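You operate a simulated robot arm through the tools that you are given. There is no shell and no other tool.

Carry out the task below with a simulated robot arm. There is one attempt and no reset: what you move stays moved.

TASK
Cap the red-label and yellow-label bottles, count them out and dial MON.
Fine: each bottle gets the cap of its label's colour; press the count key twice.

Only the result counts: the job must be done as asked and must still hold three seconds after the hand-in. Knocking over, shifting, dropping, spilling or breaking anything else fails it. A push-on lid holds only when it is set on centred and level and pressed home; a screw cap is set on level and turned clockwise until tight.

THE ROBOT
A 6-joint arm with a two-finger gripper, fixed in place. Base frame: the origin is on the floor under the middle of its stand, x ahead of it, y to its left, z up; the work surface is at about z = 850. Units: mm, rad, N and s.
It reaches about 1417 mm from its shoulder. Its first joint turns from -2.897 to 2.897 rad. Payload 3.43 kg.
The tool frame sits at the grasp point between the pads (the TCP): z along the fingers, y along the line on which they close. The tips reach 20 mm beyond it. The gripper opens to 190 mm; its body begins 248 mm behind the TCP.
Orientation is told as [roll, pitch, yaw] about the base's x, y, z axes, in that order, counted from this pose: with the fingers straight down and closing along the base's y, the tool's x points along the base's -x, its y along +y and its z along -z.

THE INTERFACE
- The arm moves only by the tool step_arm. Its argument "deltas" is a list of rows, each an object (a shift or turn left out is 0, a gripper value left out holds the last) with "rot": the turn, a rotation vector about the base's x, y, z in units of 4 degrees (1.0 is 4 degrees), a list of three; "translation": the shift along the base's x, y, z in units of 50 mm (1.0 is 50 mm), a list of three; "grip": the closure, from 0 (fully open) to 1 (shut). In form: [{"rot": [wx, wy, wz], "translation": [x, y, z], "grip": grip}, ...]. A call has 1 to 20 rows; each row shifts and turns the commanded pose from where the row before left it. A call with a number of a shift or a turn outside -1 to 1 is refused whole. A row lasts 0.2 s, in which the tool goes at most 50 mm and 0.15 rad; a call with a longer step from one row to the next is refused whole, and so is a gripper value outside its range. A pose out of reach is approached as far as the arm can. The call stops where the force on the tool passes 40 N (or 10 N more than at its start, if that is more) or the arm is blocked; 0.2 s more then pass. The fingers move at their own pace (about 153 mm/s each) and stop on an object; they squeeze with about 21 N. The grip force told is the motor's: it shows also when the fingers shut on nothing. Time passes only in rows, and 0.2 s behind the last, so rows that do not move let the fingers close. The reply holds the time, the measured pose of the TCP, the force on the tool along the base axes, the opening and the grip force, in the units named above and with some noise, with the torque about the TCP (base axes, N m) and any sound that the robot's microphone picked up.
- Cameras (640 x 400 px; columns grow to the right, rows downward): "scene" is fixed at [213.3, 500.5, 1481.2]; the picture's right is [-0.89, -0.46, 0.00], its down [-0.17, 0.34, -0.93] and it looks along [0.42, -0.82, -0.38] (base axes); focal length 336 px, centre (320, 200). "wrist" rides on the gripper at [70, -8, -288] in the tool frame; the picture's right is [0.12, 0.99, 0.00], its down [-0.96, 0.11, -0.25] and it looks along [-0.25, 0.03, 0.97] (tool axes); focal length 261 px, centre (320, 200). There is no depth. A picture from a camera that has moved, and an enlarged one, comes with that camera's place and axes in the base frame and with its lens. The place of the scene camera against the robot may be out by one fixed shift of up to 12 mm in any direction.
- capture(camera): a new picture of that camera. The clock stands still meanwhile.
- slide_trunk(by): moves the trunk up (or, below 0, down) by that many mm; the arm rides with it, the base frame stays. It gives what a move gives, with no picture.
- zoom(camera, box): a new picture of the part [left, top, right, bottom] of that camera's present view, enlarged. The clock stands still meanwhile.
- finish_job(): hands the job in; it is judged then, once.

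Places have to be worked out from the pictures, the camera data and where the tool is seen. Open the gripper and draw the arm clear of the work before you hand the job in, unless the task says otherwise.

The tools are called after ">>>" by a JSON object that holds its "fn" and its "kwargs". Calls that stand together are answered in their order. step_arm: Moves the arm, as the interface text tells. Its arguments: {"type":"object","properties":{"deltas":{"type":"array"}},"required":["deltas"]} The other tools are called the same way: slide_trunk (by) moves the trunk up or down; capture (camera) takes a picture; zoom (camera, box) takes an enlarged picture of a part of a camera's view; finish_job () hands the job in.

At the start:

```text
clock: 0.0
tcp_pos: [610.3, -314.4, 1276.9]
tcp_rot: [-0.001, 0.002, 0.001]
force: [-1.5, -0.3, 0.2]
torque: [0.0, -0.02, -0.01]
grip_width: 190.2
grasp_force: 0.1
trunk travel left (down, up): [-250.0, 190.0]
```

scene: 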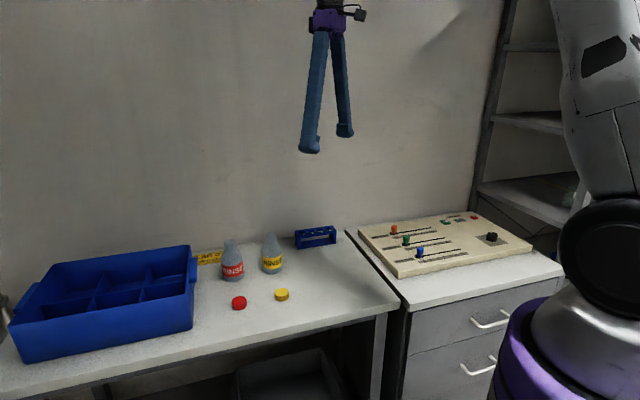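
wrist: 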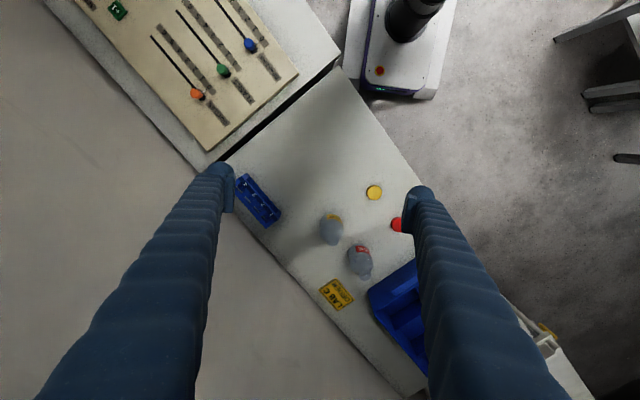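

I start by looking closer at the bench: bottles, caps, blue counter-like device, and the panel with sliders.

>>> {"fn": "zoom", "kwargs": {"camera": "scene", "box": [180, 210, 350, 316]}}

>>> {"fn": "zoom", "kwargs": {"camera": "scene", "box": [345, 195, 545, 320]}}

>>> {"fn": "zoom", "kwargs": {"camera": "wrist", "box": [220, 150, 420, 275]}}

>>> {"fn": "zoom", "kwargs": {"camera": "wrist", "box": [60, 0, 340, 175]}}

```text
3.76 times, centred on (265, 263) of scene
camera zoom: at [213.3, 500.5, 1481.2], right [-0.89, -0.46, 0.0], down [-0.17, 0.34, -0.93], along [0.42, -0.82, -0.38], focal length 1265 px, centre (527, -37)
```

zoom: 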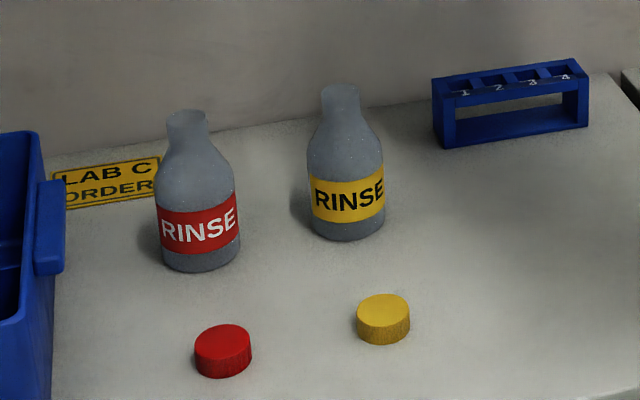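

```text
3.20 times, centred on (445, 258) of scene
camera zoom: at [213.3, 500.5, 1481.2], right [-0.89, -0.46, 0.0], down [-0.17, 0.34, -0.93], along [0.42, -0.82, -0.38], focal length 1076 px, centre (-80, 16)
```

zoom: 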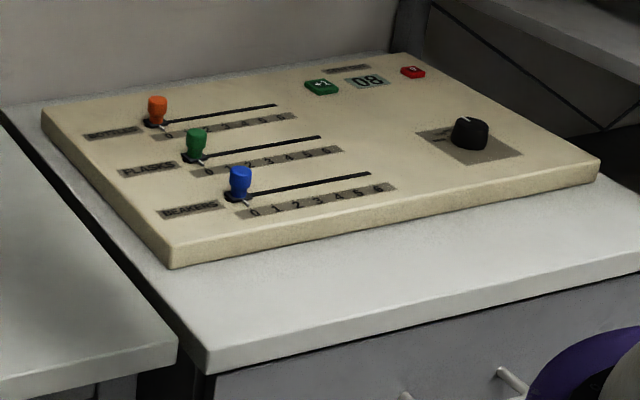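

```text
3.20 times, centred on (320, 212) of wrist
camera zoom: at [540.6, -322.9, 1565.1], right [-0.12, 0.99, 0.0], down [0.96, 0.12, 0.25], along [0.24, 0.03, -0.97], focal length 834 px, centre (320, 160)
```

zoom: 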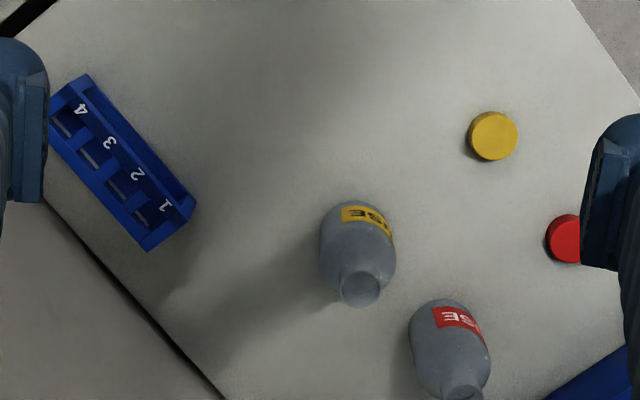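

```text
2.29 times, centred on (200, 88) of wrist
camera zoom: at [540.6, -322.9, 1565.1], right [-0.12, 0.99, 0.0], down [0.96, 0.12, 0.25], along [0.24, 0.03, -0.97], focal length 596 px, centre (594, 457)
```

zoom: 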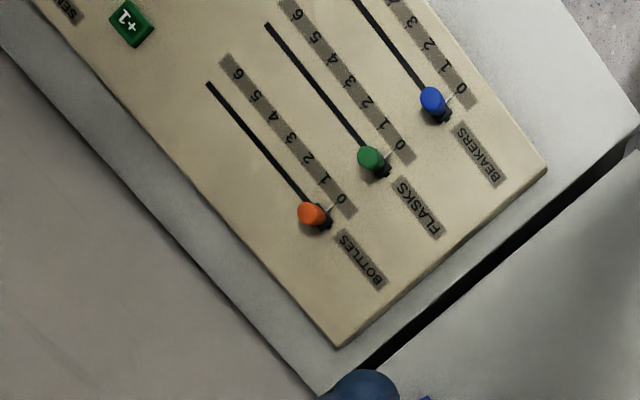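

The panel has three sliders (leave alone), a green +1 key, a display, a red key and a black knob with a dial plate; caps sit on the bench near the bottles. I move the arm higher over the caps for a clearer wrist view.

>>> {"fn": "step_arm", "kwargs": {"deltas": [{"translation": [0.15, 0.67, -0.385], "grip": 0}, {"translation": [0.15, 0.67, -0.385]}, {"translation": [0.15, 0.67, -0.385]}, {"translation": [0.15, 0.67, -0.385]}]}}

>>> {"fn": "capture", "kwargs": {"camera": "wrist"}}

```text
clock: 1.0
tcp_pos: [641.3, -179.3, 1199.3]
tcp_rot: [0.001, 0.0, 0.0]
force: [-0.1, 1.0, -0.9]
torque: [-0.06, 0.02, -0.02]
grip_width: 190.0
grasp_force: 0.1
trunk travel left (down, up): [-250.0, 190.0]
```

```text
taken
camera wrist: at [572.2, -187.7, 1487.6], right [-0.12, 0.99, 0.0], down [0.96, 0.12, 0.25], along [0.24, 0.03, -0.97], focal length 261 px, centre (320, 200)
```

wrist: 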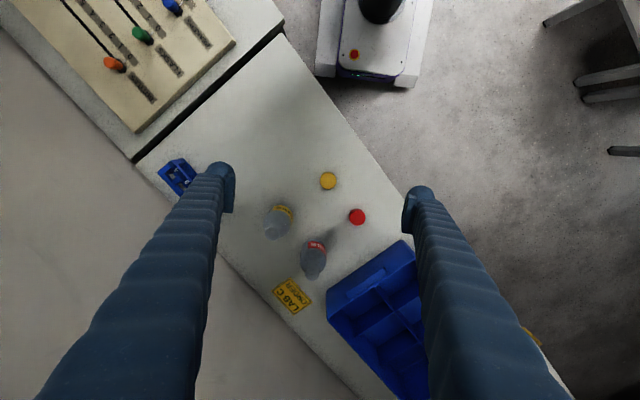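

Both caps are now visible between the fingers. I zoom in to fix cap and bottle places and to see whether the necks are threaded.

>>> {"fn": "zoom", "kwargs": {"camera": "wrist", "box": [240, 150, 400, 250]}}

>>> {"fn": "zoom", "kwargs": {"camera": "wrist", "box": [250, 190, 346, 290]}}

>>> {"fn": "zoom", "kwargs": {"camera": "scene", "box": [215, 230, 295, 280]}}

>>> {"fn": "zoom", "kwargs": {"camera": "scene", "box": [225, 280, 295, 320]}}

>>> {"fn": "zoom", "kwargs": {"camera": "scene", "box": [435, 205, 525, 255]}}

```text
4.00 times, centred on (320, 200) of wrist
camera zoom: at [572.2, -187.7, 1487.6], right [-0.12, 0.99, 0.0], down [0.96, 0.12, 0.25], along [0.24, 0.03, -0.97], focal length 1043 px, centre (320, 200)
```

zoom: 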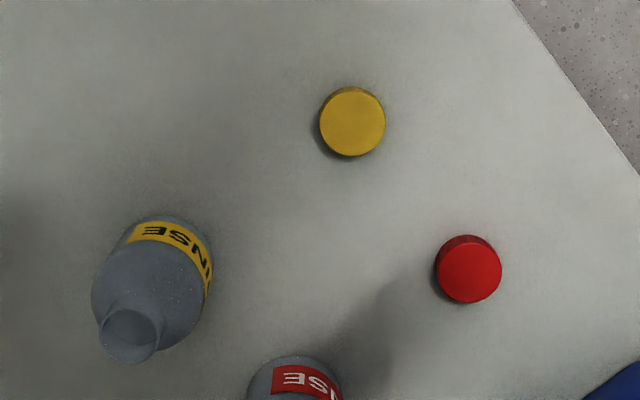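

```text
4.00 times, centred on (298, 240) of wrist
camera zoom: at [572.2, -187.7, 1487.6], right [-0.12, 0.99, 0.0], down [0.96, 0.12, 0.25], along [0.24, 0.03, -0.97], focal length 1043 px, centre (408, 40)
```

zoom: 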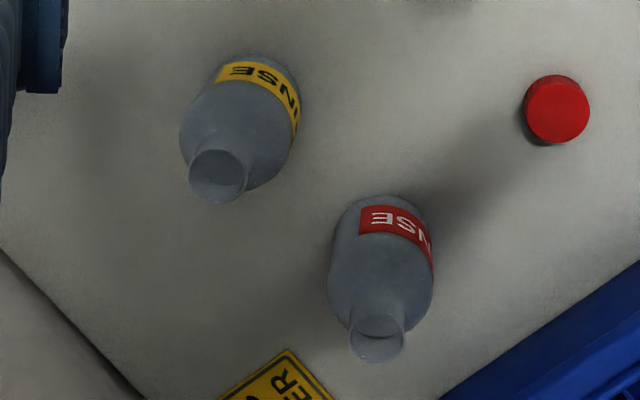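

```text
8.00 times, centred on (255, 255) of scene
camera zoom: at [213.3, 500.5, 1481.2], right [-0.89, -0.46, 0.0], down [-0.17, 0.34, -0.93], along [0.42, -0.82, -0.38], focal length 2689 px, centre (840, -240)
```

zoom: 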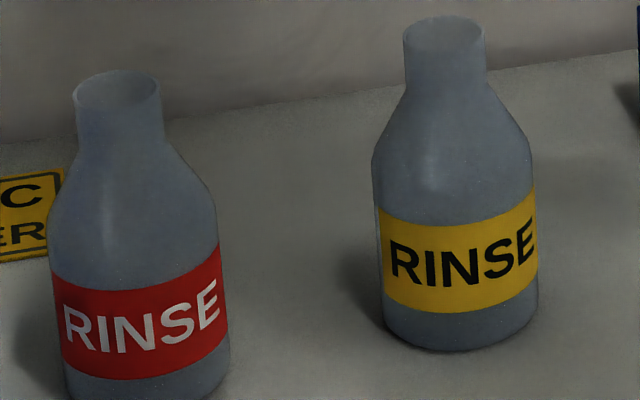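

```text
9.14 times, centred on (260, 300) of scene
camera zoom: at [213.3, 500.5, 1481.2], right [-0.89, -0.46, 0.0], down [-0.17, 0.34, -0.93], along [0.42, -0.82, -0.38], focal length 3073 px, centre (869, -714)
```

zoom: 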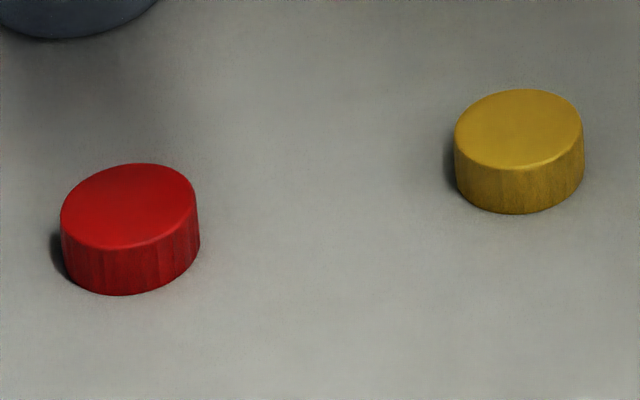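

```text
7.11 times, centred on (480, 230) of scene
camera zoom: at [213.3, 500.5, 1481.2], right [-0.89, -0.46, 0.0], down [-0.17, 0.34, -0.93], along [0.42, -0.82, -0.38], focal length 2390 px, centre (-818, -13)
```

zoom: 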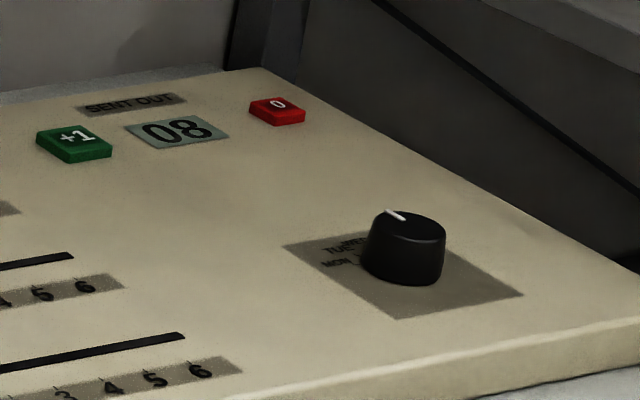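

Yellow cap judged at about (678, -155), red cap at (765, -70), each ~40 mm across and ~17 mm high; bottle tops at about z 984, yellow at (783, -261), red at (864, -169). I go above the yellow cap while yawing +45° so that the fingers close parallel to the tray edge, then look again.

>>> {"fn": "step_arm", "kwargs": {"deltas": [{"rot": [0, 0, 0.9375], "translation": [0.0612, 0.0398, -0.3983], "grip": 0.2}, {"rot": [0, 0, 0.9375], "translation": [0.0612, 0.0398, -0.3983], "grip": 0.4}, {"rot": [0, 0, 0.9375], "translation": [0.0612, 0.0398, -0.3983], "grip": 0.5}, {"rot": [0, 0, 0.9375], "translation": [0.0612, 0.0398, -0.3983], "grip": 0.55}, {"rot": [0, 0, 0.9375], "translation": [0.0612, 0.0398, -0.3983], "grip": 0.55}, {"rot": [0, 0, 0.9375], "translation": [0.0612, 0.0398, -0.3983]}, {"rot": [0, 0, 0.9375], "translation": [0.0612, 0.0398, -0.3983]}, {"rot": [0, 0, 0.9375], "translation": [0.0612, 0.0398, -0.3983]}, {"rot": [0, 0, 0.9375], "translation": [0.0612, 0.0398, -0.3983]}, {"rot": [0, 0, 0.9375], "translation": [0.0612, 0.0398, -0.3983]}, {"rot": [0, 0, 0.9375], "translation": [0.0612, 0.0398, -0.3983]}, {"rot": [0, 0, 0.9375], "translation": [0.0612, 0.0398, -0.3983]}]}}

>>> {"fn": "capture", "kwargs": {"camera": "wrist"}}

>>> {"fn": "capture", "kwargs": {"camera": "scene"}}

```text
clock: 3.6
tcp_pos: [677.6, -157.9, 959.7]
tcp_rot: [0.0, -0.002, 0.787]
force: [-0.2, 0.6, 0.1]
torque: [-0.01, -0.01, -0.02]
grip_width: 85.4
grasp_force: 0.2
trunk travel left (down, up): [-250.0, 190.0]
```

```text
taken
camera wrist: at [634.9, -213.3, 1247.7], right [-0.79, 0.62, 0.0], down [0.6, 0.76, 0.25], along [0.15, 0.19, -0.97], focal length 261 px, centre (320, 200)
```

wrist: 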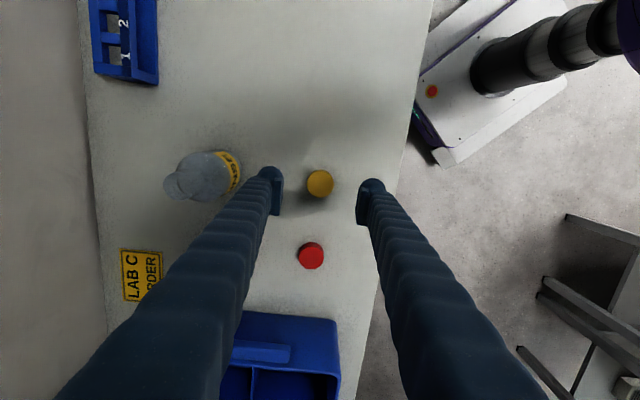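

```text
taken
```

scene: 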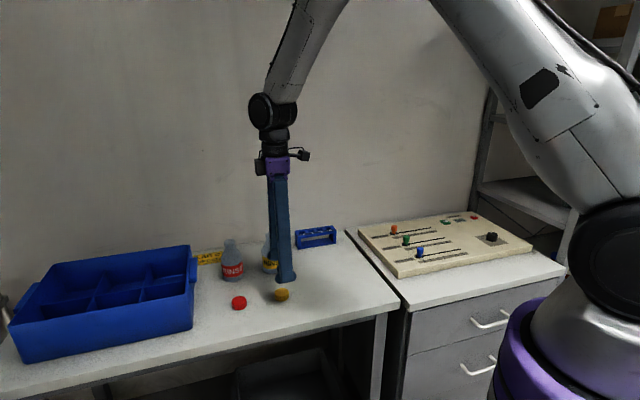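

The gripper is over the yellow cap with 85 mm opening. I zoom in to refine the cap centre.

>>> {"fn": "zoom", "kwargs": {"camera": "wrist", "box": [256, 150, 384, 230]}}

>>> {"fn": "zoom", "kwargs": {"camera": "wrist", "box": [150, 130, 278, 210]}}

```text
5.00 times, centred on (320, 190) of wrist
camera zoom: at [634.9, -213.3, 1247.7], right [-0.79, 0.62, 0.0], down [0.6, 0.76, 0.25], along [0.15, 0.19, -0.97], focal length 1303 px, centre (320, 250)
```

zoom: 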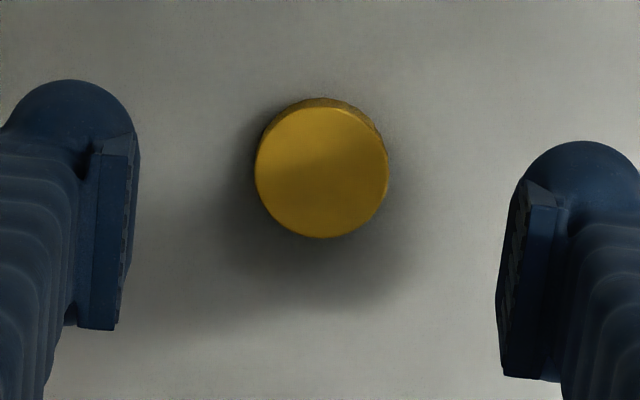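

```text
5.00 times, centred on (214, 170) of wrist
camera zoom: at [634.9, -213.3, 1247.7], right [-0.79, 0.62, 0.0], down [0.6, 0.76, 0.25], along [0.15, 0.19, -0.97], focal length 1303 px, centre (850, 350)
```

zoom: 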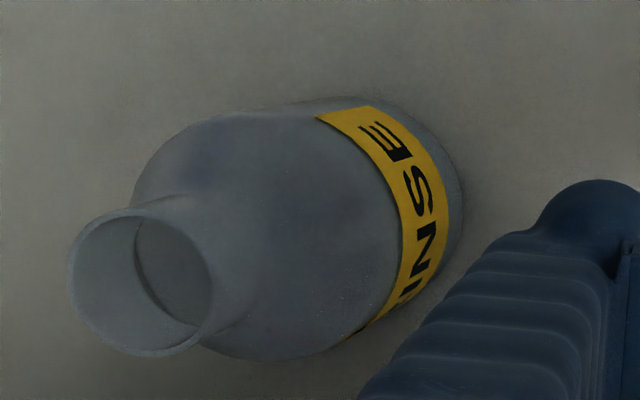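

The cap centre reads (679.6, -155.5), about 3 mm from the tool axis. I correct that, go down until the tips are ~4 mm above the bench, and close.

>>> {"fn": "step_arm", "kwargs": {"deltas": [{"translation": [0.035, 0.05, -0.5]}, {"translation": [0, 0, -0.6]}, {"translation": [0, 0, -0.4]}, {"translation": [0, 0, -0.2]}, {"translation": [0, 0, 0]}]}}

>>> {"fn": "zoom", "kwargs": {"camera": "wrist", "box": [256, 150, 384, 230]}}

```text
clock: 4.8
tcp_pos: [678.8, -154.9, 876.3]
tcp_rot: [0.0, 0.001, 0.786]
force: [0.2, -0.8, -1.2]
torque: [-0.02, 0.0, 0.0]
grip_width: 85.4
grasp_force: 0.2
trunk travel left (down, up): [-250.0, 190.0]
```

```text
5.00 times, centred on (320, 190) of wrist
camera zoom: at [636.1, -210.7, 1163.5], right [-0.79, 0.62, 0.0], down [0.6, 0.76, 0.25], along [0.15, 0.19, -0.97], focal length 1303 px, centre (320, 250)
```

zoom: 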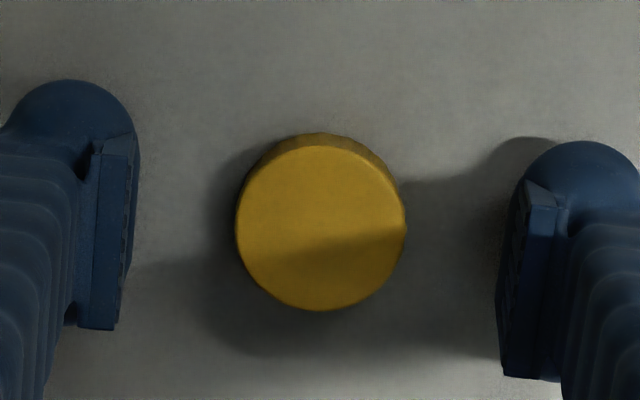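

The cap is centred under the tool within half a millimetre. I lower 3 mm more and close the fingers on it.

>>> {"fn": "step_arm", "kwargs": {"deltas": [{"translation": [0, 0, -0.06]}, {"grip": 0.7}, {"grip": 0.8}, {"grip": 1.0}, {"grip": 1.0}, {"grip": 1.0}]}}

>>> {"fn": "zoom", "kwargs": {"camera": "wrist", "box": [256, 150, 384, 230]}}

```text
clock: 6.2
tcp_pos: [680.0, -155.4, 872.4]
tcp_rot: [0.0, -0.002, 0.785]
force: [0.4, 1.3, 0.8]
torque: [-0.02, -0.02, -0.03]
grip_width: 36.2
grasp_force: 21.6
trunk travel left (down, up): [-250.0, 190.0]
```

```text
5.00 times, centred on (320, 190) of wrist
camera zoom: at [636.3, -210.7, 1160.9], right [-0.79, 0.62, 0.0], down [0.6, 0.76, 0.25], along [0.15, 0.19, -0.97], focal length 1303 px, centre (320, 250)
```

zoom: 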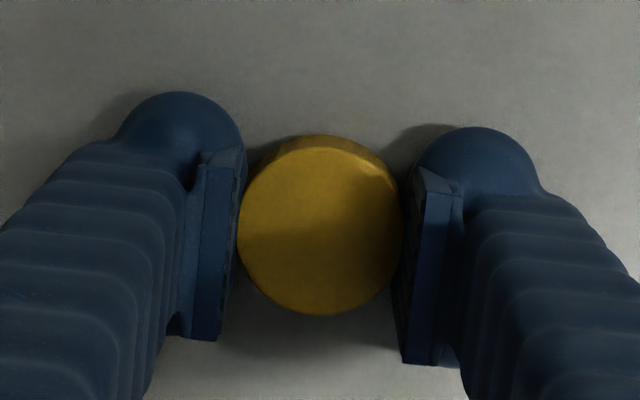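

The cap is held (36 mm, 21 N). I lift it straight up to z ≈ 1042 and go part way toward the yellow bottle for a closer look at its rim.

>>> {"fn": "step_arm", "kwargs": {"deltas": [{"translation": [0, 0, 0.4]}, {"translation": [0, 0, 0.8]}, {"translation": [0, 0, 0.8]}, {"translation": [0, 0, 0.8]}, {"translation": [0, 0, 0.6]}, {"translation": [0.4, -0.4, 0]}, {"translation": [0.4, -0.4, 0]}, {"translation": [0, 0, 0]}]}}

>>> {"fn": "capture", "kwargs": {"camera": "wrist"}}

>>> {"fn": "zoom", "kwargs": {"camera": "scene", "box": [215, 200, 315, 300]}}

```text
clock: 8.0
tcp_pos: [720.0, -192.0, 1043.6]
tcp_rot: [0.0, 0.0, 0.787]
force: [-0.7, 0.2, 0.0]
torque: [-0.01, -0.02, -0.02]
grip_width: 36.0
grasp_force: 21.1
trunk travel left (down, up): [-250.0, 190.0]
```

```text
taken
camera wrist: at [676.8, -249.0, 1331.7], right [-0.79, 0.62, 0.0], down [0.6, 0.76, 0.25], along [0.15, 0.19, -0.97], focal length 261 px, centre (320, 200)
```

wrist: 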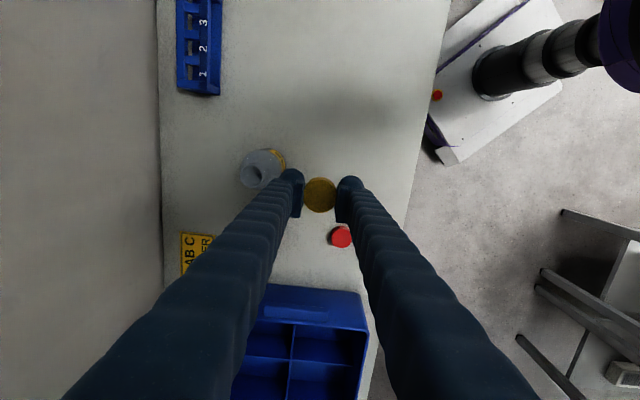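

```text
4.00 times, centred on (265, 250) of scene
camera zoom: at [213.3, 500.5, 1481.2], right [-0.89, -0.46, 0.0], down [-0.17, 0.34, -0.93], along [0.42, -0.82, -0.38], focal length 1344 px, centre (540, 0)
```

zoom: 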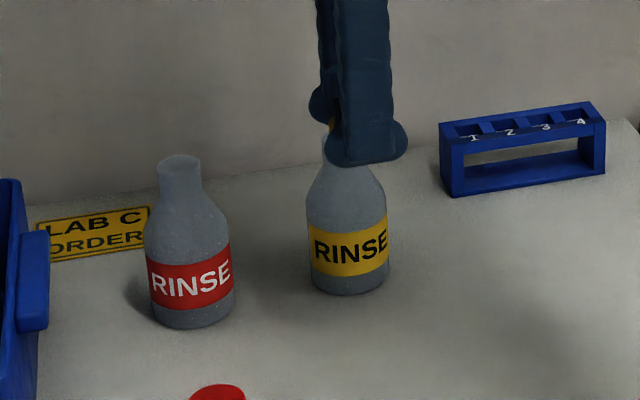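

I zoom on the yellow bottle's rim and on the held cap.

>>> {"fn": "zoom", "kwargs": {"camera": "wrist", "box": [225, 140, 353, 220]}}

```text
5.00 times, centred on (289, 180) of wrist
camera zoom: at [676.8, -249.0, 1331.7], right [-0.79, 0.62, 0.0], down [0.6, 0.76, 0.25], along [0.15, 0.19, -0.97], focal length 1303 px, centre (475, 300)
```

zoom: 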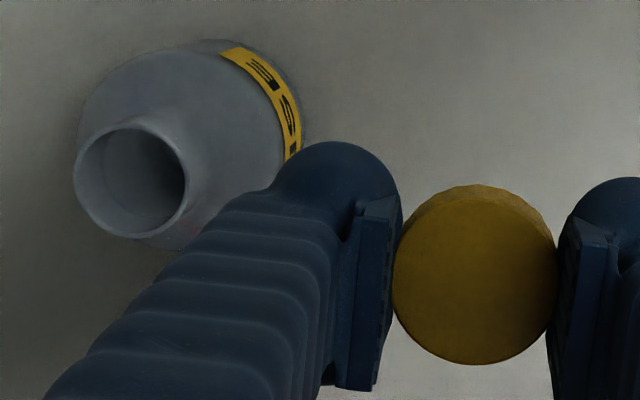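

Relative to the held cap, the rim centre is at (+63.8, -68.5). I shift by that and come down to leave roughly 8 mm between cap and rim, then check.

>>> {"fn": "step_arm", "kwargs": {"deltas": [{"translation": [0.4253, -0.4567, 0]}, {"translation": [0.4253, -0.4567, 0]}, {"translation": [0.4254, -0.4566, 0]}, {"translation": [0, 0, -0.25]}, {"translation": [0, 0, -0.2]}, {"translation": [0, 0, 0]}]}}

>>> {"fn": "zoom", "kwargs": {"camera": "wrist", "box": [256, 150, 384, 230]}}

>>> {"fn": "zoom", "kwargs": {"camera": "scene", "box": [235, 200, 315, 280]}}

```text
clock: 9.4
tcp_pos: [782.3, -261.7, 1019.9]
tcp_rot: [0.001, 0.0, 0.785]
force: [-0.1, 0.3, -0.7]
torque: [0.06, -0.01, -0.03]
grip_width: 36.0
grasp_force: 20.7
trunk travel left (down, up): [-250.0, 190.0]
```

```text
5.00 times, centred on (320, 190) of wrist
camera zoom: at [739.6, -317.9, 1308.5], right [-0.79, 0.62, 0.0], down [0.6, 0.76, 0.25], along [0.15, 0.19, -0.97], focal length 1303 px, centre (320, 250)
```

zoom: 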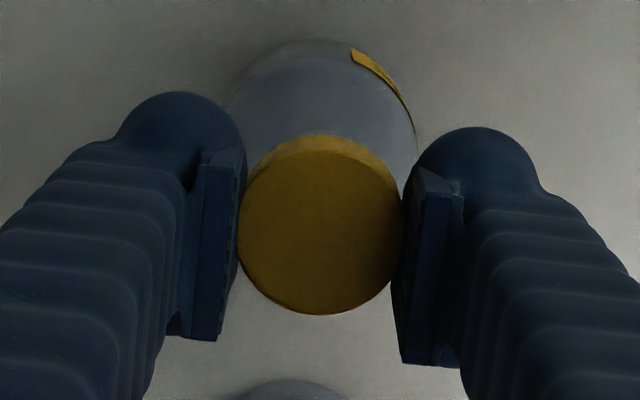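

```text
5.00 times, centred on (275, 240) of scene
camera zoom: at [213.3, 500.5, 1481.2], right [-0.89, -0.46, 0.0], down [-0.17, 0.34, -0.93], along [0.42, -0.82, -0.38], focal length 1680 px, centre (545, 0)
```

zoom: 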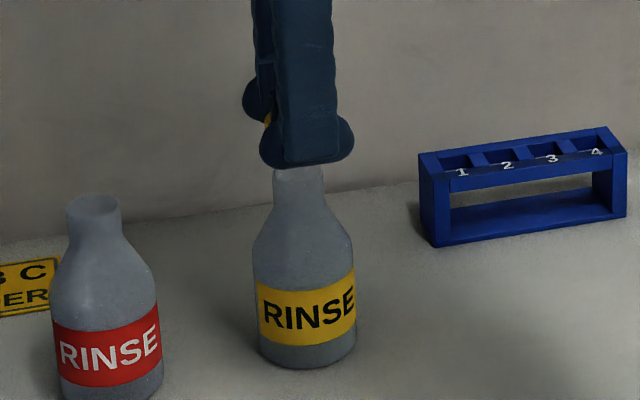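

The cap looks centred over the neck in both views. I descend slowly and watch the force.

>>> {"fn": "step_arm", "kwargs": {"deltas": [{"translation": [0, 0, -0.1]}, {"translation": [0, 0, -0.06]}, {"translation": [0, 0, -0.04]}, {"translation": [0, 0, -0.03]}, {"translation": [0, 0, -0.03]}]}}

```text
clock: 10.6
tcp_pos: [782.2, -262.0, 1007.6]
tcp_rot: [-0.001, 0.0, 0.785]
force: [-0.9, 0.4, 0.4]
torque: [0.01, -0.03, -0.02]
grip_width: 36.1
grasp_force: 21.0
trunk travel left (down, up): [-250.0, 190.0]
```

No contact yet at cap-bottom height ≈ 985. I continue in 1 mm rows.

>>> {"fn": "step_arm", "kwargs": {"deltas": [{"translation": [0, 0, -0.02]}, {"translation": [0, 0, -0.02]}, {"translation": [0, 0, -0.02]}, {"translation": [0, 0, -0.02]}]}}

>>> {"fn": "zoom", "kwargs": {"camera": "scene", "box": [250, 215, 300, 265]}}

```text
clock: 11.6
tcp_pos: [782.4, -262.4, 1004.7]
tcp_rot: [0.0, 0.001, 0.784]
force: [1.2, 0.6, -0.5]
torque: [-0.01, -0.01, -0.01]
grip_width: 36.0
grasp_force: 20.9
trunk travel left (down, up): [-250.0, 190.0]
```

```text
8.00 times, centred on (275, 240) of scene
camera zoom: at [213.3, 500.5, 1481.2], right [-0.89, -0.46, 0.0], down [-0.17, 0.34, -0.93], along [0.42, -0.82, -0.38], focal length 2689 px, centre (680, -120)
```

zoom: 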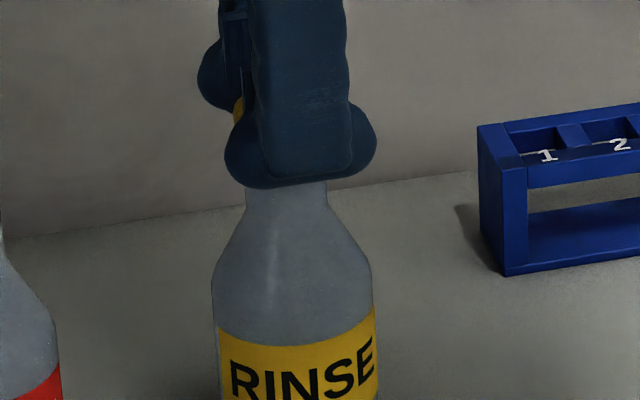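

Still free at TCP z ≈ 1004.5; the cap may already be sliding over the neck. I go on down in 1 mm rows.

>>> {"fn": "step_arm", "kwargs": {"deltas": [{"translation": [0, 0, -0.02]}, {"translation": [0, 0, -0.02]}, {"translation": [0, 0, -0.02]}, {"translation": [0, 0, -0.02]}, {"translation": [0, 0, 0]}]}}

```text
clock: 12.8
tcp_pos: [783.6, -262.7, 999.8]
tcp_rot: [0.0, 0.002, 0.787]
force: [0.0, 0.0, 1.1]
torque: [0.02, -0.06, 0.03]
grip_width: 36.2
grasp_force: 20.7
trunk travel left (down, up): [-250.0, 190.0]
```

Force z is 1.1 N, about noise. I continue down a few more millimetres.

>>> {"fn": "step_arm", "kwargs": {"deltas": [{"translation": [0, 0, -0.02]}, {"translation": [0, 0, -0.02]}, {"translation": [0, 0, -0.02]}, {"translation": [0, 0, 0]}]}}

>>> {"fn": "zoom", "kwargs": {"camera": "wrist", "box": [256, 150, 384, 230]}}

```text
clock: 13.8
tcp_pos: [782.7, -263.0, 997.8]
tcp_rot: [-0.001, 0.0, 0.788]
force: [0.1, 1.5, 14.1]
torque: [0.2, -0.2, 0.01]
grip_width: 36.4
grasp_force: 21.0
trunk travel left (down, up): [-250.0, 190.0]
```

```text
5.00 times, centred on (320, 190) of wrist
camera zoom: at [739.5, -318.3, 1286.3], right [-0.79, 0.62, 0.0], down [0.6, 0.76, 0.25], along [0.15, 0.19, -0.97], focal length 1303 px, centre (320, 250)
```

zoom: 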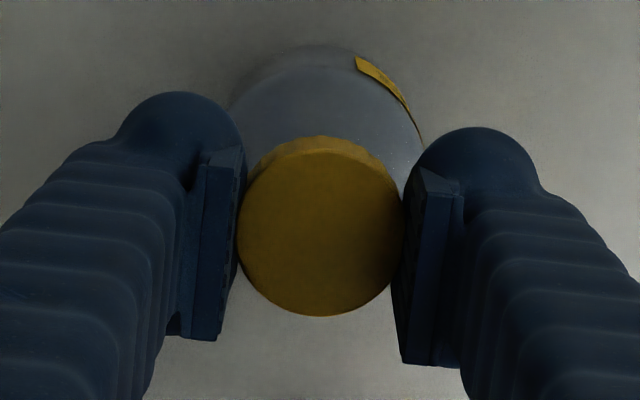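

Contact came at TCP z ≈ 998–999 with torque showing the load on the (+x, +y) side; re-triangulating the rim from all views gives z ≈ 979 and a centre about 2 mm further in +x. I lift 5 mm, shift +1.8 mm in x, and try again.

>>> {"fn": "step_arm", "kwargs": {"deltas": [{"translation": [0, 0, 0.05]}, {"translation": [0, 0, 0.05]}, {"translation": [0.036, 0, 0]}, {"translation": [0, 0, 0]}]}}

>>> {"fn": "zoom", "kwargs": {"camera": "wrist", "box": [256, 150, 384, 230]}}

>>> {"fn": "zoom", "kwargs": {"camera": "scene", "box": [250, 215, 300, 265]}}

```text
clock: 14.8
tcp_pos: [786.2, -262.0, 1001.3]
tcp_rot: [-0.001, 0.001, 0.787]
force: [0.4, 0.0, 0.3]
torque: [-0.02, 0.02, 0.0]
grip_width: 36.0
grasp_force: 21.1
trunk travel left (down, up): [-250.0, 190.0]
```

```text
5.00 times, centred on (320, 190) of wrist
camera zoom: at [742.2, -317.9, 1289.5], right [-0.79, 0.62, 0.0], down [0.6, 0.76, 0.25], along [0.15, 0.19, -0.97], focal length 1303 px, centre (320, 250)
```

zoom: 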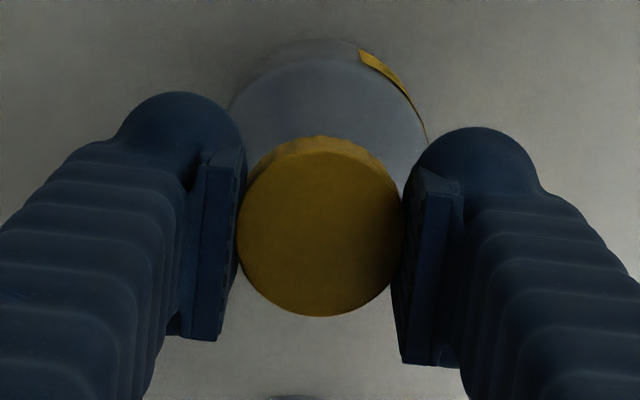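

```text
8.00 times, centred on (275, 240) of scene
camera zoom: at [213.3, 500.5, 1481.2], right [-0.89, -0.46, 0.0], down [-0.17, 0.34, -0.93], along [0.42, -0.82, -0.38], focal length 2689 px, centre (680, -120)
```

zoom: 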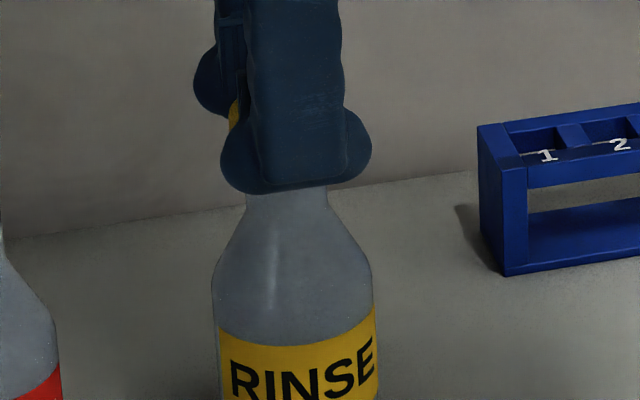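

The body outline now looks slightly to the right of the cap. I zoom in more to measure the bottle's outline against the cap.

>>> {"fn": "zoom", "kwargs": {"camera": "wrist", "box": [292, 150, 356, 190]}}

>>> {"fn": "zoom", "kwargs": {"camera": "scene", "box": [262, 226, 294, 246]}}

```text
10.00 times, centred on (324, 170) of wrist
camera zoom: at [742.2, -317.9, 1289.5], right [-0.79, 0.62, 0.0], down [0.6, 0.76, 0.25], along [0.15, 0.19, -0.97], focal length 2606 px, centre (280, 500)
```

zoom: 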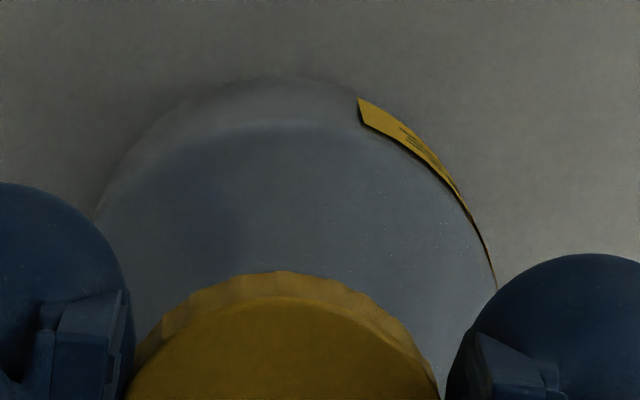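

```text
16.00 times, centred on (278, 236) of scene
camera zoom: at [213.3, 500.5, 1481.2], right [-0.89, -0.46, 0.0], down [-0.17, 0.34, -0.93], along [0.42, -0.82, -0.38], focal length 5377 px, centre (992, -376)
```

zoom: 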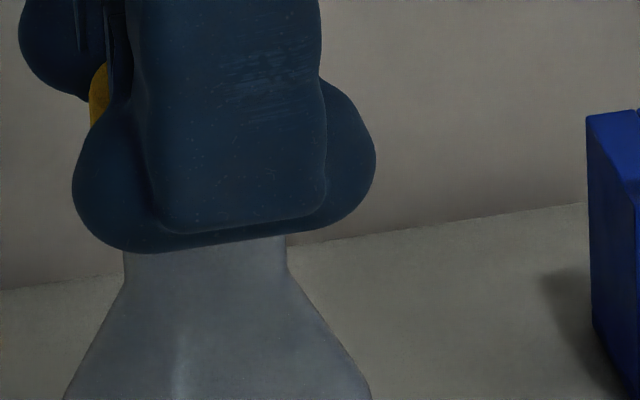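

By the outlines the cap is now within ~0.8 mm of the bottle axis sideways. I lower in 1 mm rows to see whether contact comes lower this time.

>>> {"fn": "step_arm", "kwargs": {"deltas": [{"translation": [-0.005, 0.01, -0.02]}, {"translation": [0, 0, -0.02]}, {"translation": [0, 0, -0.02]}, {"translation": [0, 0, -0.01]}, {"translation": [0, 0, 0]}]}}

```text
clock: 16.0
tcp_pos: [784.9, -262.3, 997.9]
tcp_rot: [-0.002, -0.001, 0.786]
force: [-1.2, 0.2, -0.1]
torque: [-0.02, 0.01, -0.03]
grip_width: 36.3
grasp_force: 21.1
trunk travel left (down, up): [-250.0, 190.0]
```

No force now at z ≈ 998 where it pressed 14 N before, so alignment is better. I continue down.

>>> {"fn": "step_arm", "kwargs": {"deltas": [{"translation": [0, 0, -0.02]}, {"translation": [0, 0, -0.02]}, {"translation": [0, 0, -0.01]}, {"translation": [0, 0, 0]}]}}

```text
clock: 17.0
tcp_pos: [783.3, -262.0, 996.7]
tcp_rot: [0.001, 0.002, 0.787]
force: [1.0, 0.3, 0.2]
torque: [-0.01, 0.04, 0.04]
grip_width: 36.1
grasp_force: 21.7
trunk travel left (down, up): [-250.0, 190.0]
```

Still free, already lower than the previous contact. I keep lowering.

>>> {"fn": "step_arm", "kwargs": {"deltas": [{"translation": [0, 0, -0.02]}, {"translation": [0, 0, -0.02]}, {"translation": [0, 0, -0.02]}, {"translation": [0, 0, 0]}]}}

```text
clock: 18.0
tcp_pos: [785.2, -261.9, 993.9]
tcp_rot: [0.0, 0.0, 0.788]
force: [-0.7, 0.0, -0.3]
torque: [-0.01, -0.04, 0.02]
grip_width: 35.6
grasp_force: 21.2
trunk travel left (down, up): [-250.0, 190.0]
```

Force remains near zero at z ≈ 993; I continue down in small rows.

>>> {"fn": "step_arm", "kwargs": {"deltas": [{"translation": [0, 0, -0.02]}, {"translation": [0, 0, -0.02]}, {"translation": [0, 0, -0.02]}, {"translation": [0, 0, 0]}]}}

>>> {"fn": "zoom", "kwargs": {"camera": "scene", "box": [250, 215, 300, 265]}}

>>> {"fn": "zoom", "kwargs": {"camera": "wrist", "box": [256, 150, 384, 230]}}

```text
clock: 19.0
tcp_pos: [784.6, -261.0, 989.7]
tcp_rot: [0.0, 0.0, 0.786]
force: [-0.1, 0.6, 0.8]
torque: [0.01, -0.02, -0.02]
grip_width: 36.2
grasp_force: 21.1
trunk travel left (down, up): [-250.0, 190.0]
```

```text
8.00 times, centred on (275, 240) of scene
camera zoom: at [213.3, 500.5, 1481.2], right [-0.89, -0.46, 0.0], down [-0.17, 0.34, -0.93], along [0.42, -0.82, -0.38], focal length 2689 px, centre (680, -120)
```

zoom: 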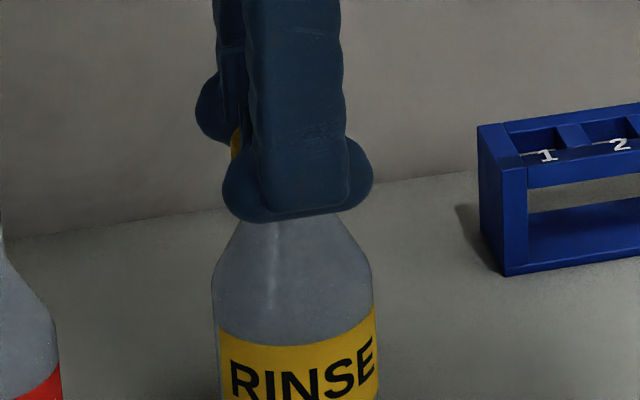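

```text
5.00 times, centred on (320, 190) of wrist
camera zoom: at [741.8, -317.4, 1277.5], right [-0.79, 0.62, 0.0], down [0.6, 0.76, 0.25], along [0.15, 0.19, -0.97], focal length 1303 px, centre (320, 250)
```

zoom: 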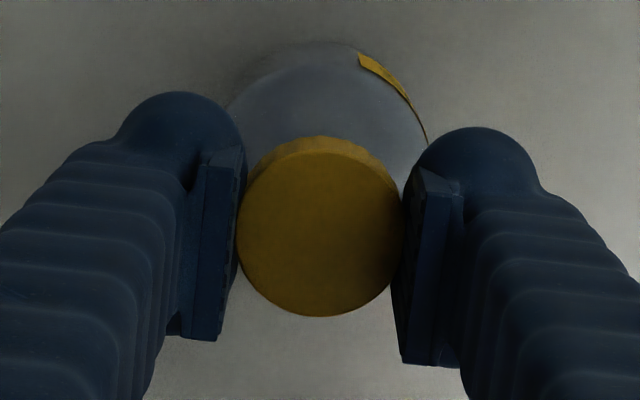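

The cap is over the neck by about 12 mm with no resistance. I keep lowering until it seats.

>>> {"fn": "step_arm", "kwargs": {"deltas": [{"translation": [0, 0, -0.02]}, {"translation": [0, 0, -0.02]}, {"translation": [0, 0, 0]}]}}

```text
clock: 19.8
tcp_pos: [783.5, -261.7, 987.6]
tcp_rot: [0.001, -0.001, 0.784]
force: [0.0, 0.0, -0.4]
torque: [-0.01, 0.02, 0.01]
grip_width: 36.2
grasp_force: 21.2
trunk travel left (down, up): [-250.0, 190.0]
```

>>> {"fn": "step_arm", "kwargs": {"deltas": [{"translation": [0, 0, -0.02]}, {"translation": [0, 0, -0.02]}, {"translation": [0, 0, 0]}]}}

```text
clock: 20.6
tcp_pos: [784.7, -262.4, 986.3]
tcp_rot: [-0.001, 0.002, 0.784]
force: [0.5, -0.4, 0.5]
torque: [0.03, -0.03, 0.02]
grip_width: 35.9
grasp_force: 20.9
trunk travel left (down, up): [-250.0, 190.0]
```

Still no contact at z ≈ 986 (the cap top would be near 980, about rim height). I lower another 2 mm.

>>> {"fn": "step_arm", "kwargs": {"deltas": [{"translation": [0, 0, -0.02]}, {"translation": [0, 0, -0.02]}, {"translation": [0, 0, 0]}]}}

>>> {"fn": "zoom", "kwargs": {"camera": "scene", "box": [255, 220, 295, 250]}}

>>> {"fn": "zoom", "kwargs": {"camera": "wrist", "box": [256, 150, 384, 230]}}

```text
clock: 21.4
tcp_pos: [785.4, -263.1, 983.7]
tcp_rot: [0.0, 0.001, 0.787]
force: [-0.1, -0.2, -0.2]
torque: [0.03, 0.0, 0.01]
grip_width: 36.2
grasp_force: 21.1
trunk travel left (down, up): [-250.0, 190.0]
```

```text
13.33 times, centred on (275, 235) of scene
camera zoom: at [213.3, 500.5, 1481.2], right [-0.89, -0.46, 0.0], down [-0.17, 0.34, -0.93], along [0.42, -0.82, -0.38], focal length 4481 px, centre (920, -267)
```

zoom: 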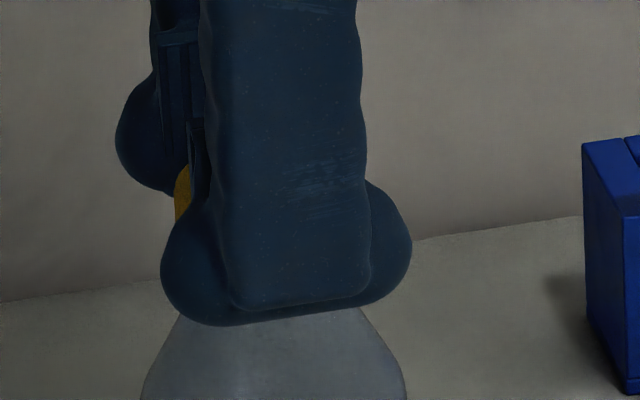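

```text
5.00 times, centred on (320, 190) of wrist
camera zoom: at [741.5, -317.8, 1272.0], right [-0.79, 0.62, 0.0], down [0.6, 0.76, 0.25], along [0.15, 0.19, -0.97], focal length 1303 px, centre (320, 250)
```

zoom: 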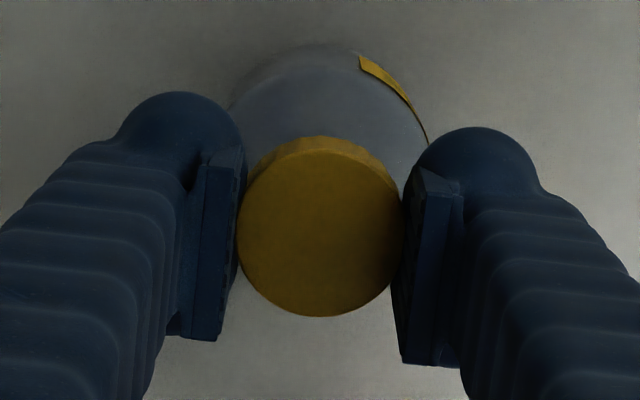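

No contact yet; cap still level and centred in the wrist view. I lower further by single millimetres.

>>> {"fn": "step_arm", "kwargs": {"deltas": [{"translation": [0, 0, -0.02]}, {"translation": [0, 0, 0]}, {"translation": [0, 0, -0.02]}, {"translation": [0, 0, 0]}]}}

```text
clock: 22.4
tcp_pos: [783.9, -261.7, 983.7]
tcp_rot: [-0.002, 0.0, 0.784]
force: [1.7, -2.7, 15.2]
torque: [-0.11, 0.09, 0.04]
grip_width: 36.1
grasp_force: 20.9
trunk travel left (down, up): [-250.0, 190.0]
heard: snap
```

A snap was heard with 15 N at z ≈ 982, which fits a push-on cap clicking home. I hold for a moment and re-read the force.

>>> {"fn": "step_arm", "kwargs": {"deltas": [{"translation": [0, 0, 0]}, {"translation": [0, 0, 0]}]}}

>>> {"fn": "zoom", "kwargs": {"camera": "wrist", "box": [256, 150, 384, 230]}}

```text
clock: 23.0
tcp_pos: [783.4, -260.5, 983.0]
tcp_rot: [0.001, -0.001, 0.785]
force: [2.6, -2.1, 14.4]
torque: [-0.01, -0.06, 0.02]
grip_width: 36.1
grasp_force: 21.1
trunk travel left (down, up): [-250.0, 190.0]
```

```text
5.00 times, centred on (320, 190) of wrist
camera zoom: at [740.9, -317.0, 1270.9], right [-0.79, 0.62, 0.0], down [0.6, 0.76, 0.25], along [0.15, 0.19, -0.97], focal length 1303 px, centre (320, 250)
```

zoom: 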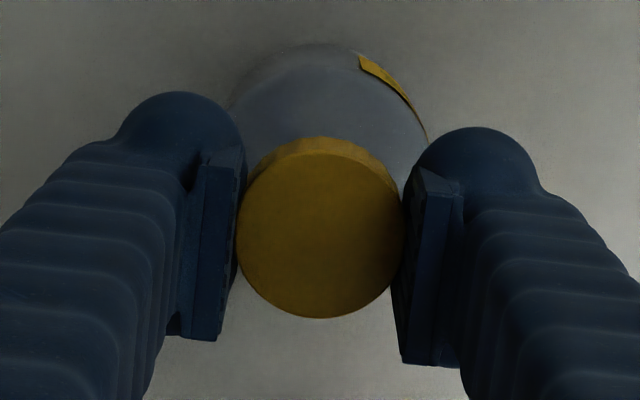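

The cap sits flat, force steady at 14 N after the snap. I open the fingers a little and lift clear to check that the cap stays on.

>>> {"fn": "step_arm", "kwargs": {"deltas": [{"translation": [0, 0, 0.01], "grip": 0.75}, {"grip": 0.68}, {"grip": 0.66}, {"translation": [0, 0, 0.3]}, {"translation": [0, 0, 0.6]}, {"translation": [0, 0, 0.6]}, {"translation": [0, 0, 0]}]}}

>>> {"fn": "zoom", "kwargs": {"camera": "wrist", "box": [256, 150, 384, 230]}}

>>> {"fn": "zoom", "kwargs": {"camera": "scene", "box": [215, 210, 315, 290]}}

```text
clock: 24.6
tcp_pos: [785.4, -259.6, 1057.2]
tcp_rot: [0.0, 0.002, 0.786]
force: [-0.2, 1.1, 0.2]
torque: [0.0, 0.05, 0.0]
grip_width: 64.6
grasp_force: 0.0
trunk travel left (down, up): [-250.0, 190.0]
```

```text
5.00 times, centred on (320, 190) of wrist
camera zoom: at [743.5, -315.2, 1344.6], right [-0.79, 0.62, 0.0], down [0.6, 0.76, 0.25], along [0.15, 0.19, -0.97], focal length 1303 px, centre (320, 250)
```

zoom: 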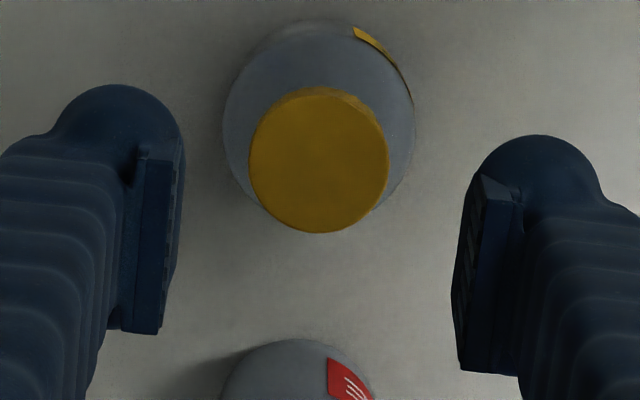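

```text
5.00 times, centred on (265, 250) of scene
camera zoom: at [213.3, 500.5, 1481.2], right [-0.89, -0.46, 0.0], down [-0.17, 0.34, -0.93], along [0.42, -0.82, -0.38], focal length 1680 px, centre (595, -50)
```

zoom: 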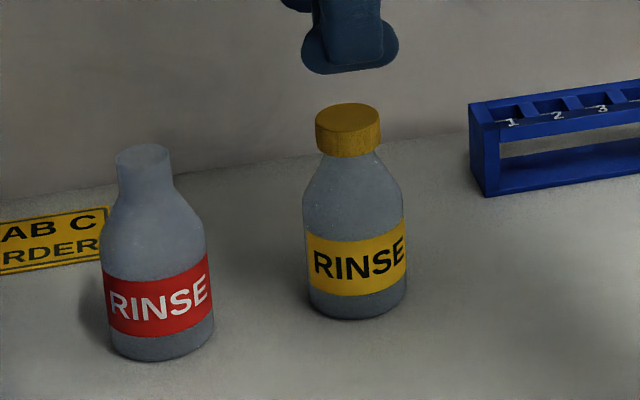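

The yellow cap stays on the bottle, level and centred. I look closer to confirm.

>>> {"fn": "zoom", "kwargs": {"camera": "scene", "box": [255, 222, 295, 252]}}

>>> {"fn": "zoom", "kwargs": {"camera": "wrist", "box": [296, 152, 344, 202]}}

>>> {"fn": "capture", "kwargs": {"camera": "wrist"}}

```text
13.33 times, centred on (275, 237) of scene
camera zoom: at [213.3, 500.5, 1481.2], right [-0.89, -0.46, 0.0], down [-0.17, 0.34, -0.93], along [0.42, -0.82, -0.38], focal length 4481 px, centre (920, -293)
```

zoom: 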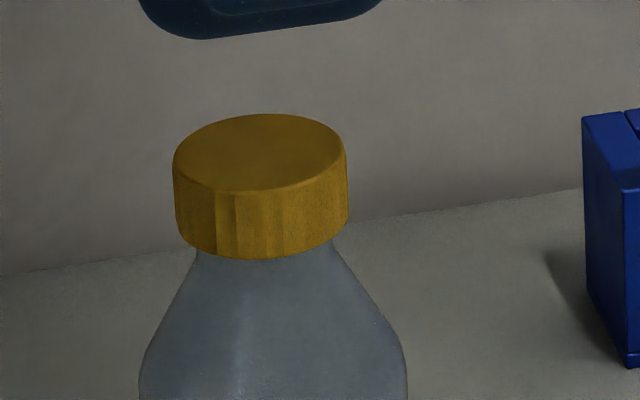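

```text
8.00 times, centred on (320, 177) of wrist
camera zoom: at [743.5, -315.2, 1344.6], right [-0.79, 0.62, 0.0], down [0.6, 0.76, 0.25], along [0.15, 0.19, -0.97], focal length 2085 px, centre (320, 384)
```

zoom: 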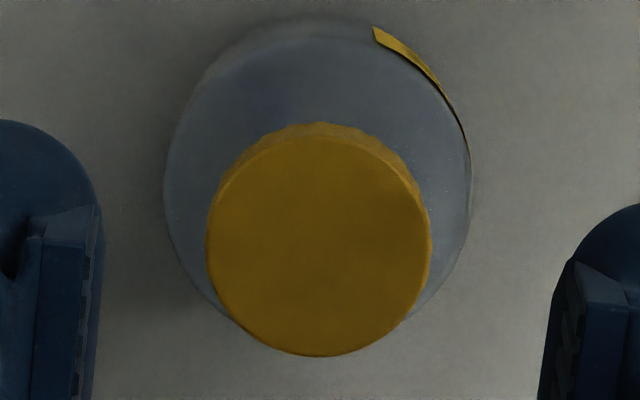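

```text
taken
camera wrist: at [743.5, -315.2, 1344.6], right [-0.79, 0.62, 0.0], down [0.6, 0.76, 0.25], along [0.15, 0.19, -0.97], focal length 261 px, centre (320, 200)
```

wrist: 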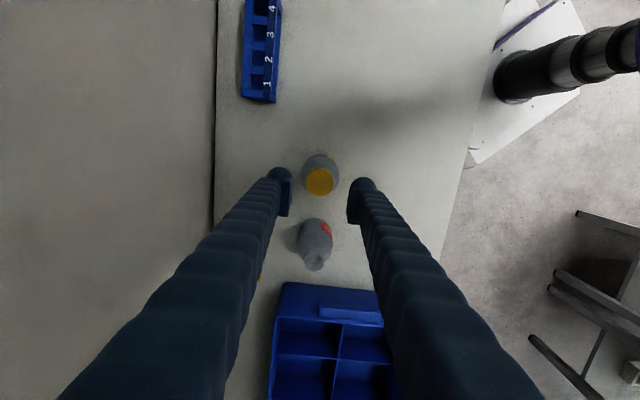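

Yellow is done. From this spot I measure the red bottle's rim, using the seated yellow cap as a reference.

>>> {"fn": "zoom", "kwargs": {"camera": "wrist", "box": [280, 160, 360, 290]}}

>>> {"fn": "zoom", "kwargs": {"camera": "wrist", "box": [290, 210, 342, 280]}}

```text
3.08 times, centred on (320, 225) of wrist
camera zoom: at [743.5, -315.2, 1344.6], right [-0.79, 0.62, 0.0], down [0.6, 0.76, 0.25], along [0.15, 0.19, -0.97], focal length 802 px, centre (320, 123)
```

zoom: 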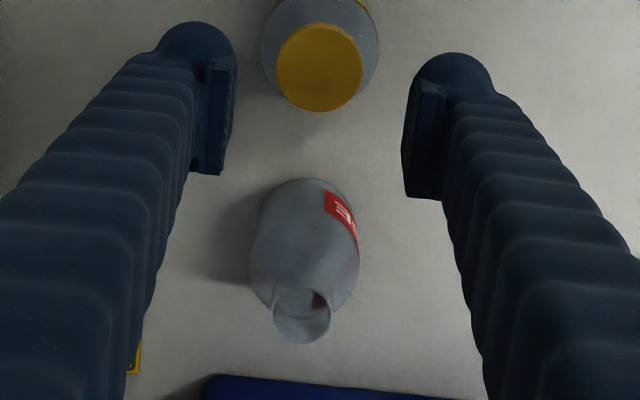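

```text
5.71 times, centred on (316, 245) of wrist
camera zoom: at [743.5, -315.2, 1344.6], right [-0.79, 0.62, 0.0], down [0.6, 0.76, 0.25], along [0.15, 0.19, -0.97], focal length 1489 px, centre (343, -57)
```

zoom: 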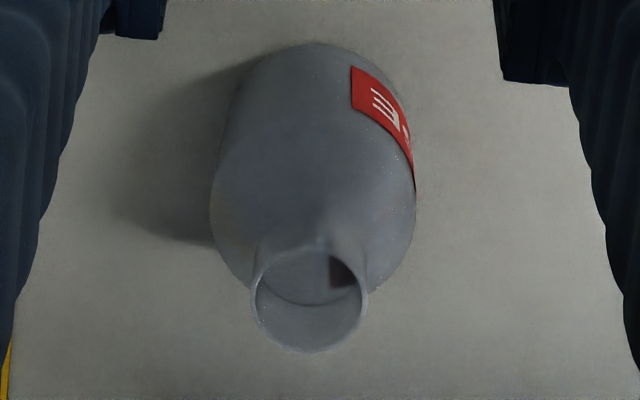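

Red rim comes out at about (868.5, -169). Now I move above the red cap at (764.7, -70.5), staying high until over it, then look.

>>> {"fn": "step_arm", "kwargs": {"deltas": [{"translation": [-0.083, 0.757, 0], "grip": 0.55}, {"translation": [-0.083, 0.757, 0]}, {"translation": [-0.083, 0.757, 0]}, {"translation": [-0.083, 0.757, 0]}, {"translation": [-0.083, 0.757, 0]}, {"translation": [0, 0, -0.7]}, {"translation": [0, 0, -0.7]}, {"translation": [0, 0, -0.6]}, {"translation": [0, 0, 0]}]}}

>>> {"fn": "capture", "kwargs": {"camera": "wrist"}}

>>> {"fn": "zoom", "kwargs": {"camera": "wrist", "box": [256, 150, 384, 230]}}

```text
clock: 26.6
tcp_pos: [763.0, -73.2, 959.3]
tcp_rot: [0.001, -0.002, 0.784]
force: [1.0, 0.0, -0.6]
torque: [-0.04, -0.03, 0.01]
grip_width: 85.3
grasp_force: 0.0
trunk travel left (down, up): [-250.0, 190.0]
```

```text
taken
camera wrist: at [720.0, -129.3, 1246.9], right [-0.79, 0.62, 0.0], down [0.6, 0.76, 0.25], along [0.15, 0.19, -0.97], focal length 261 px, centre (320, 200)
```

wrist: 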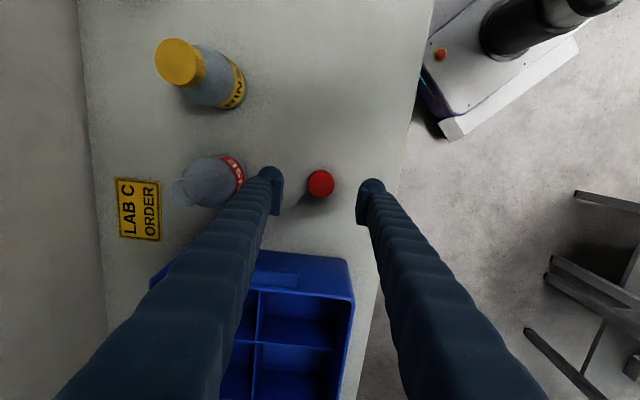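

```text
5.00 times, centred on (320, 190) of wrist
camera zoom: at [720.0, -129.3, 1246.9], right [-0.79, 0.62, 0.0], down [0.6, 0.76, 0.25], along [0.15, 0.19, -0.97], focal length 1303 px, centre (320, 250)
```

zoom: 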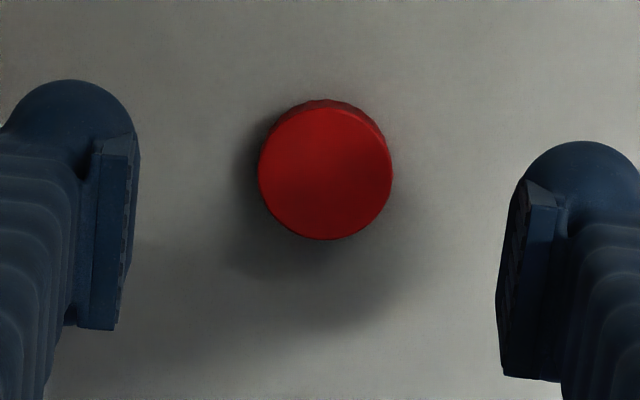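

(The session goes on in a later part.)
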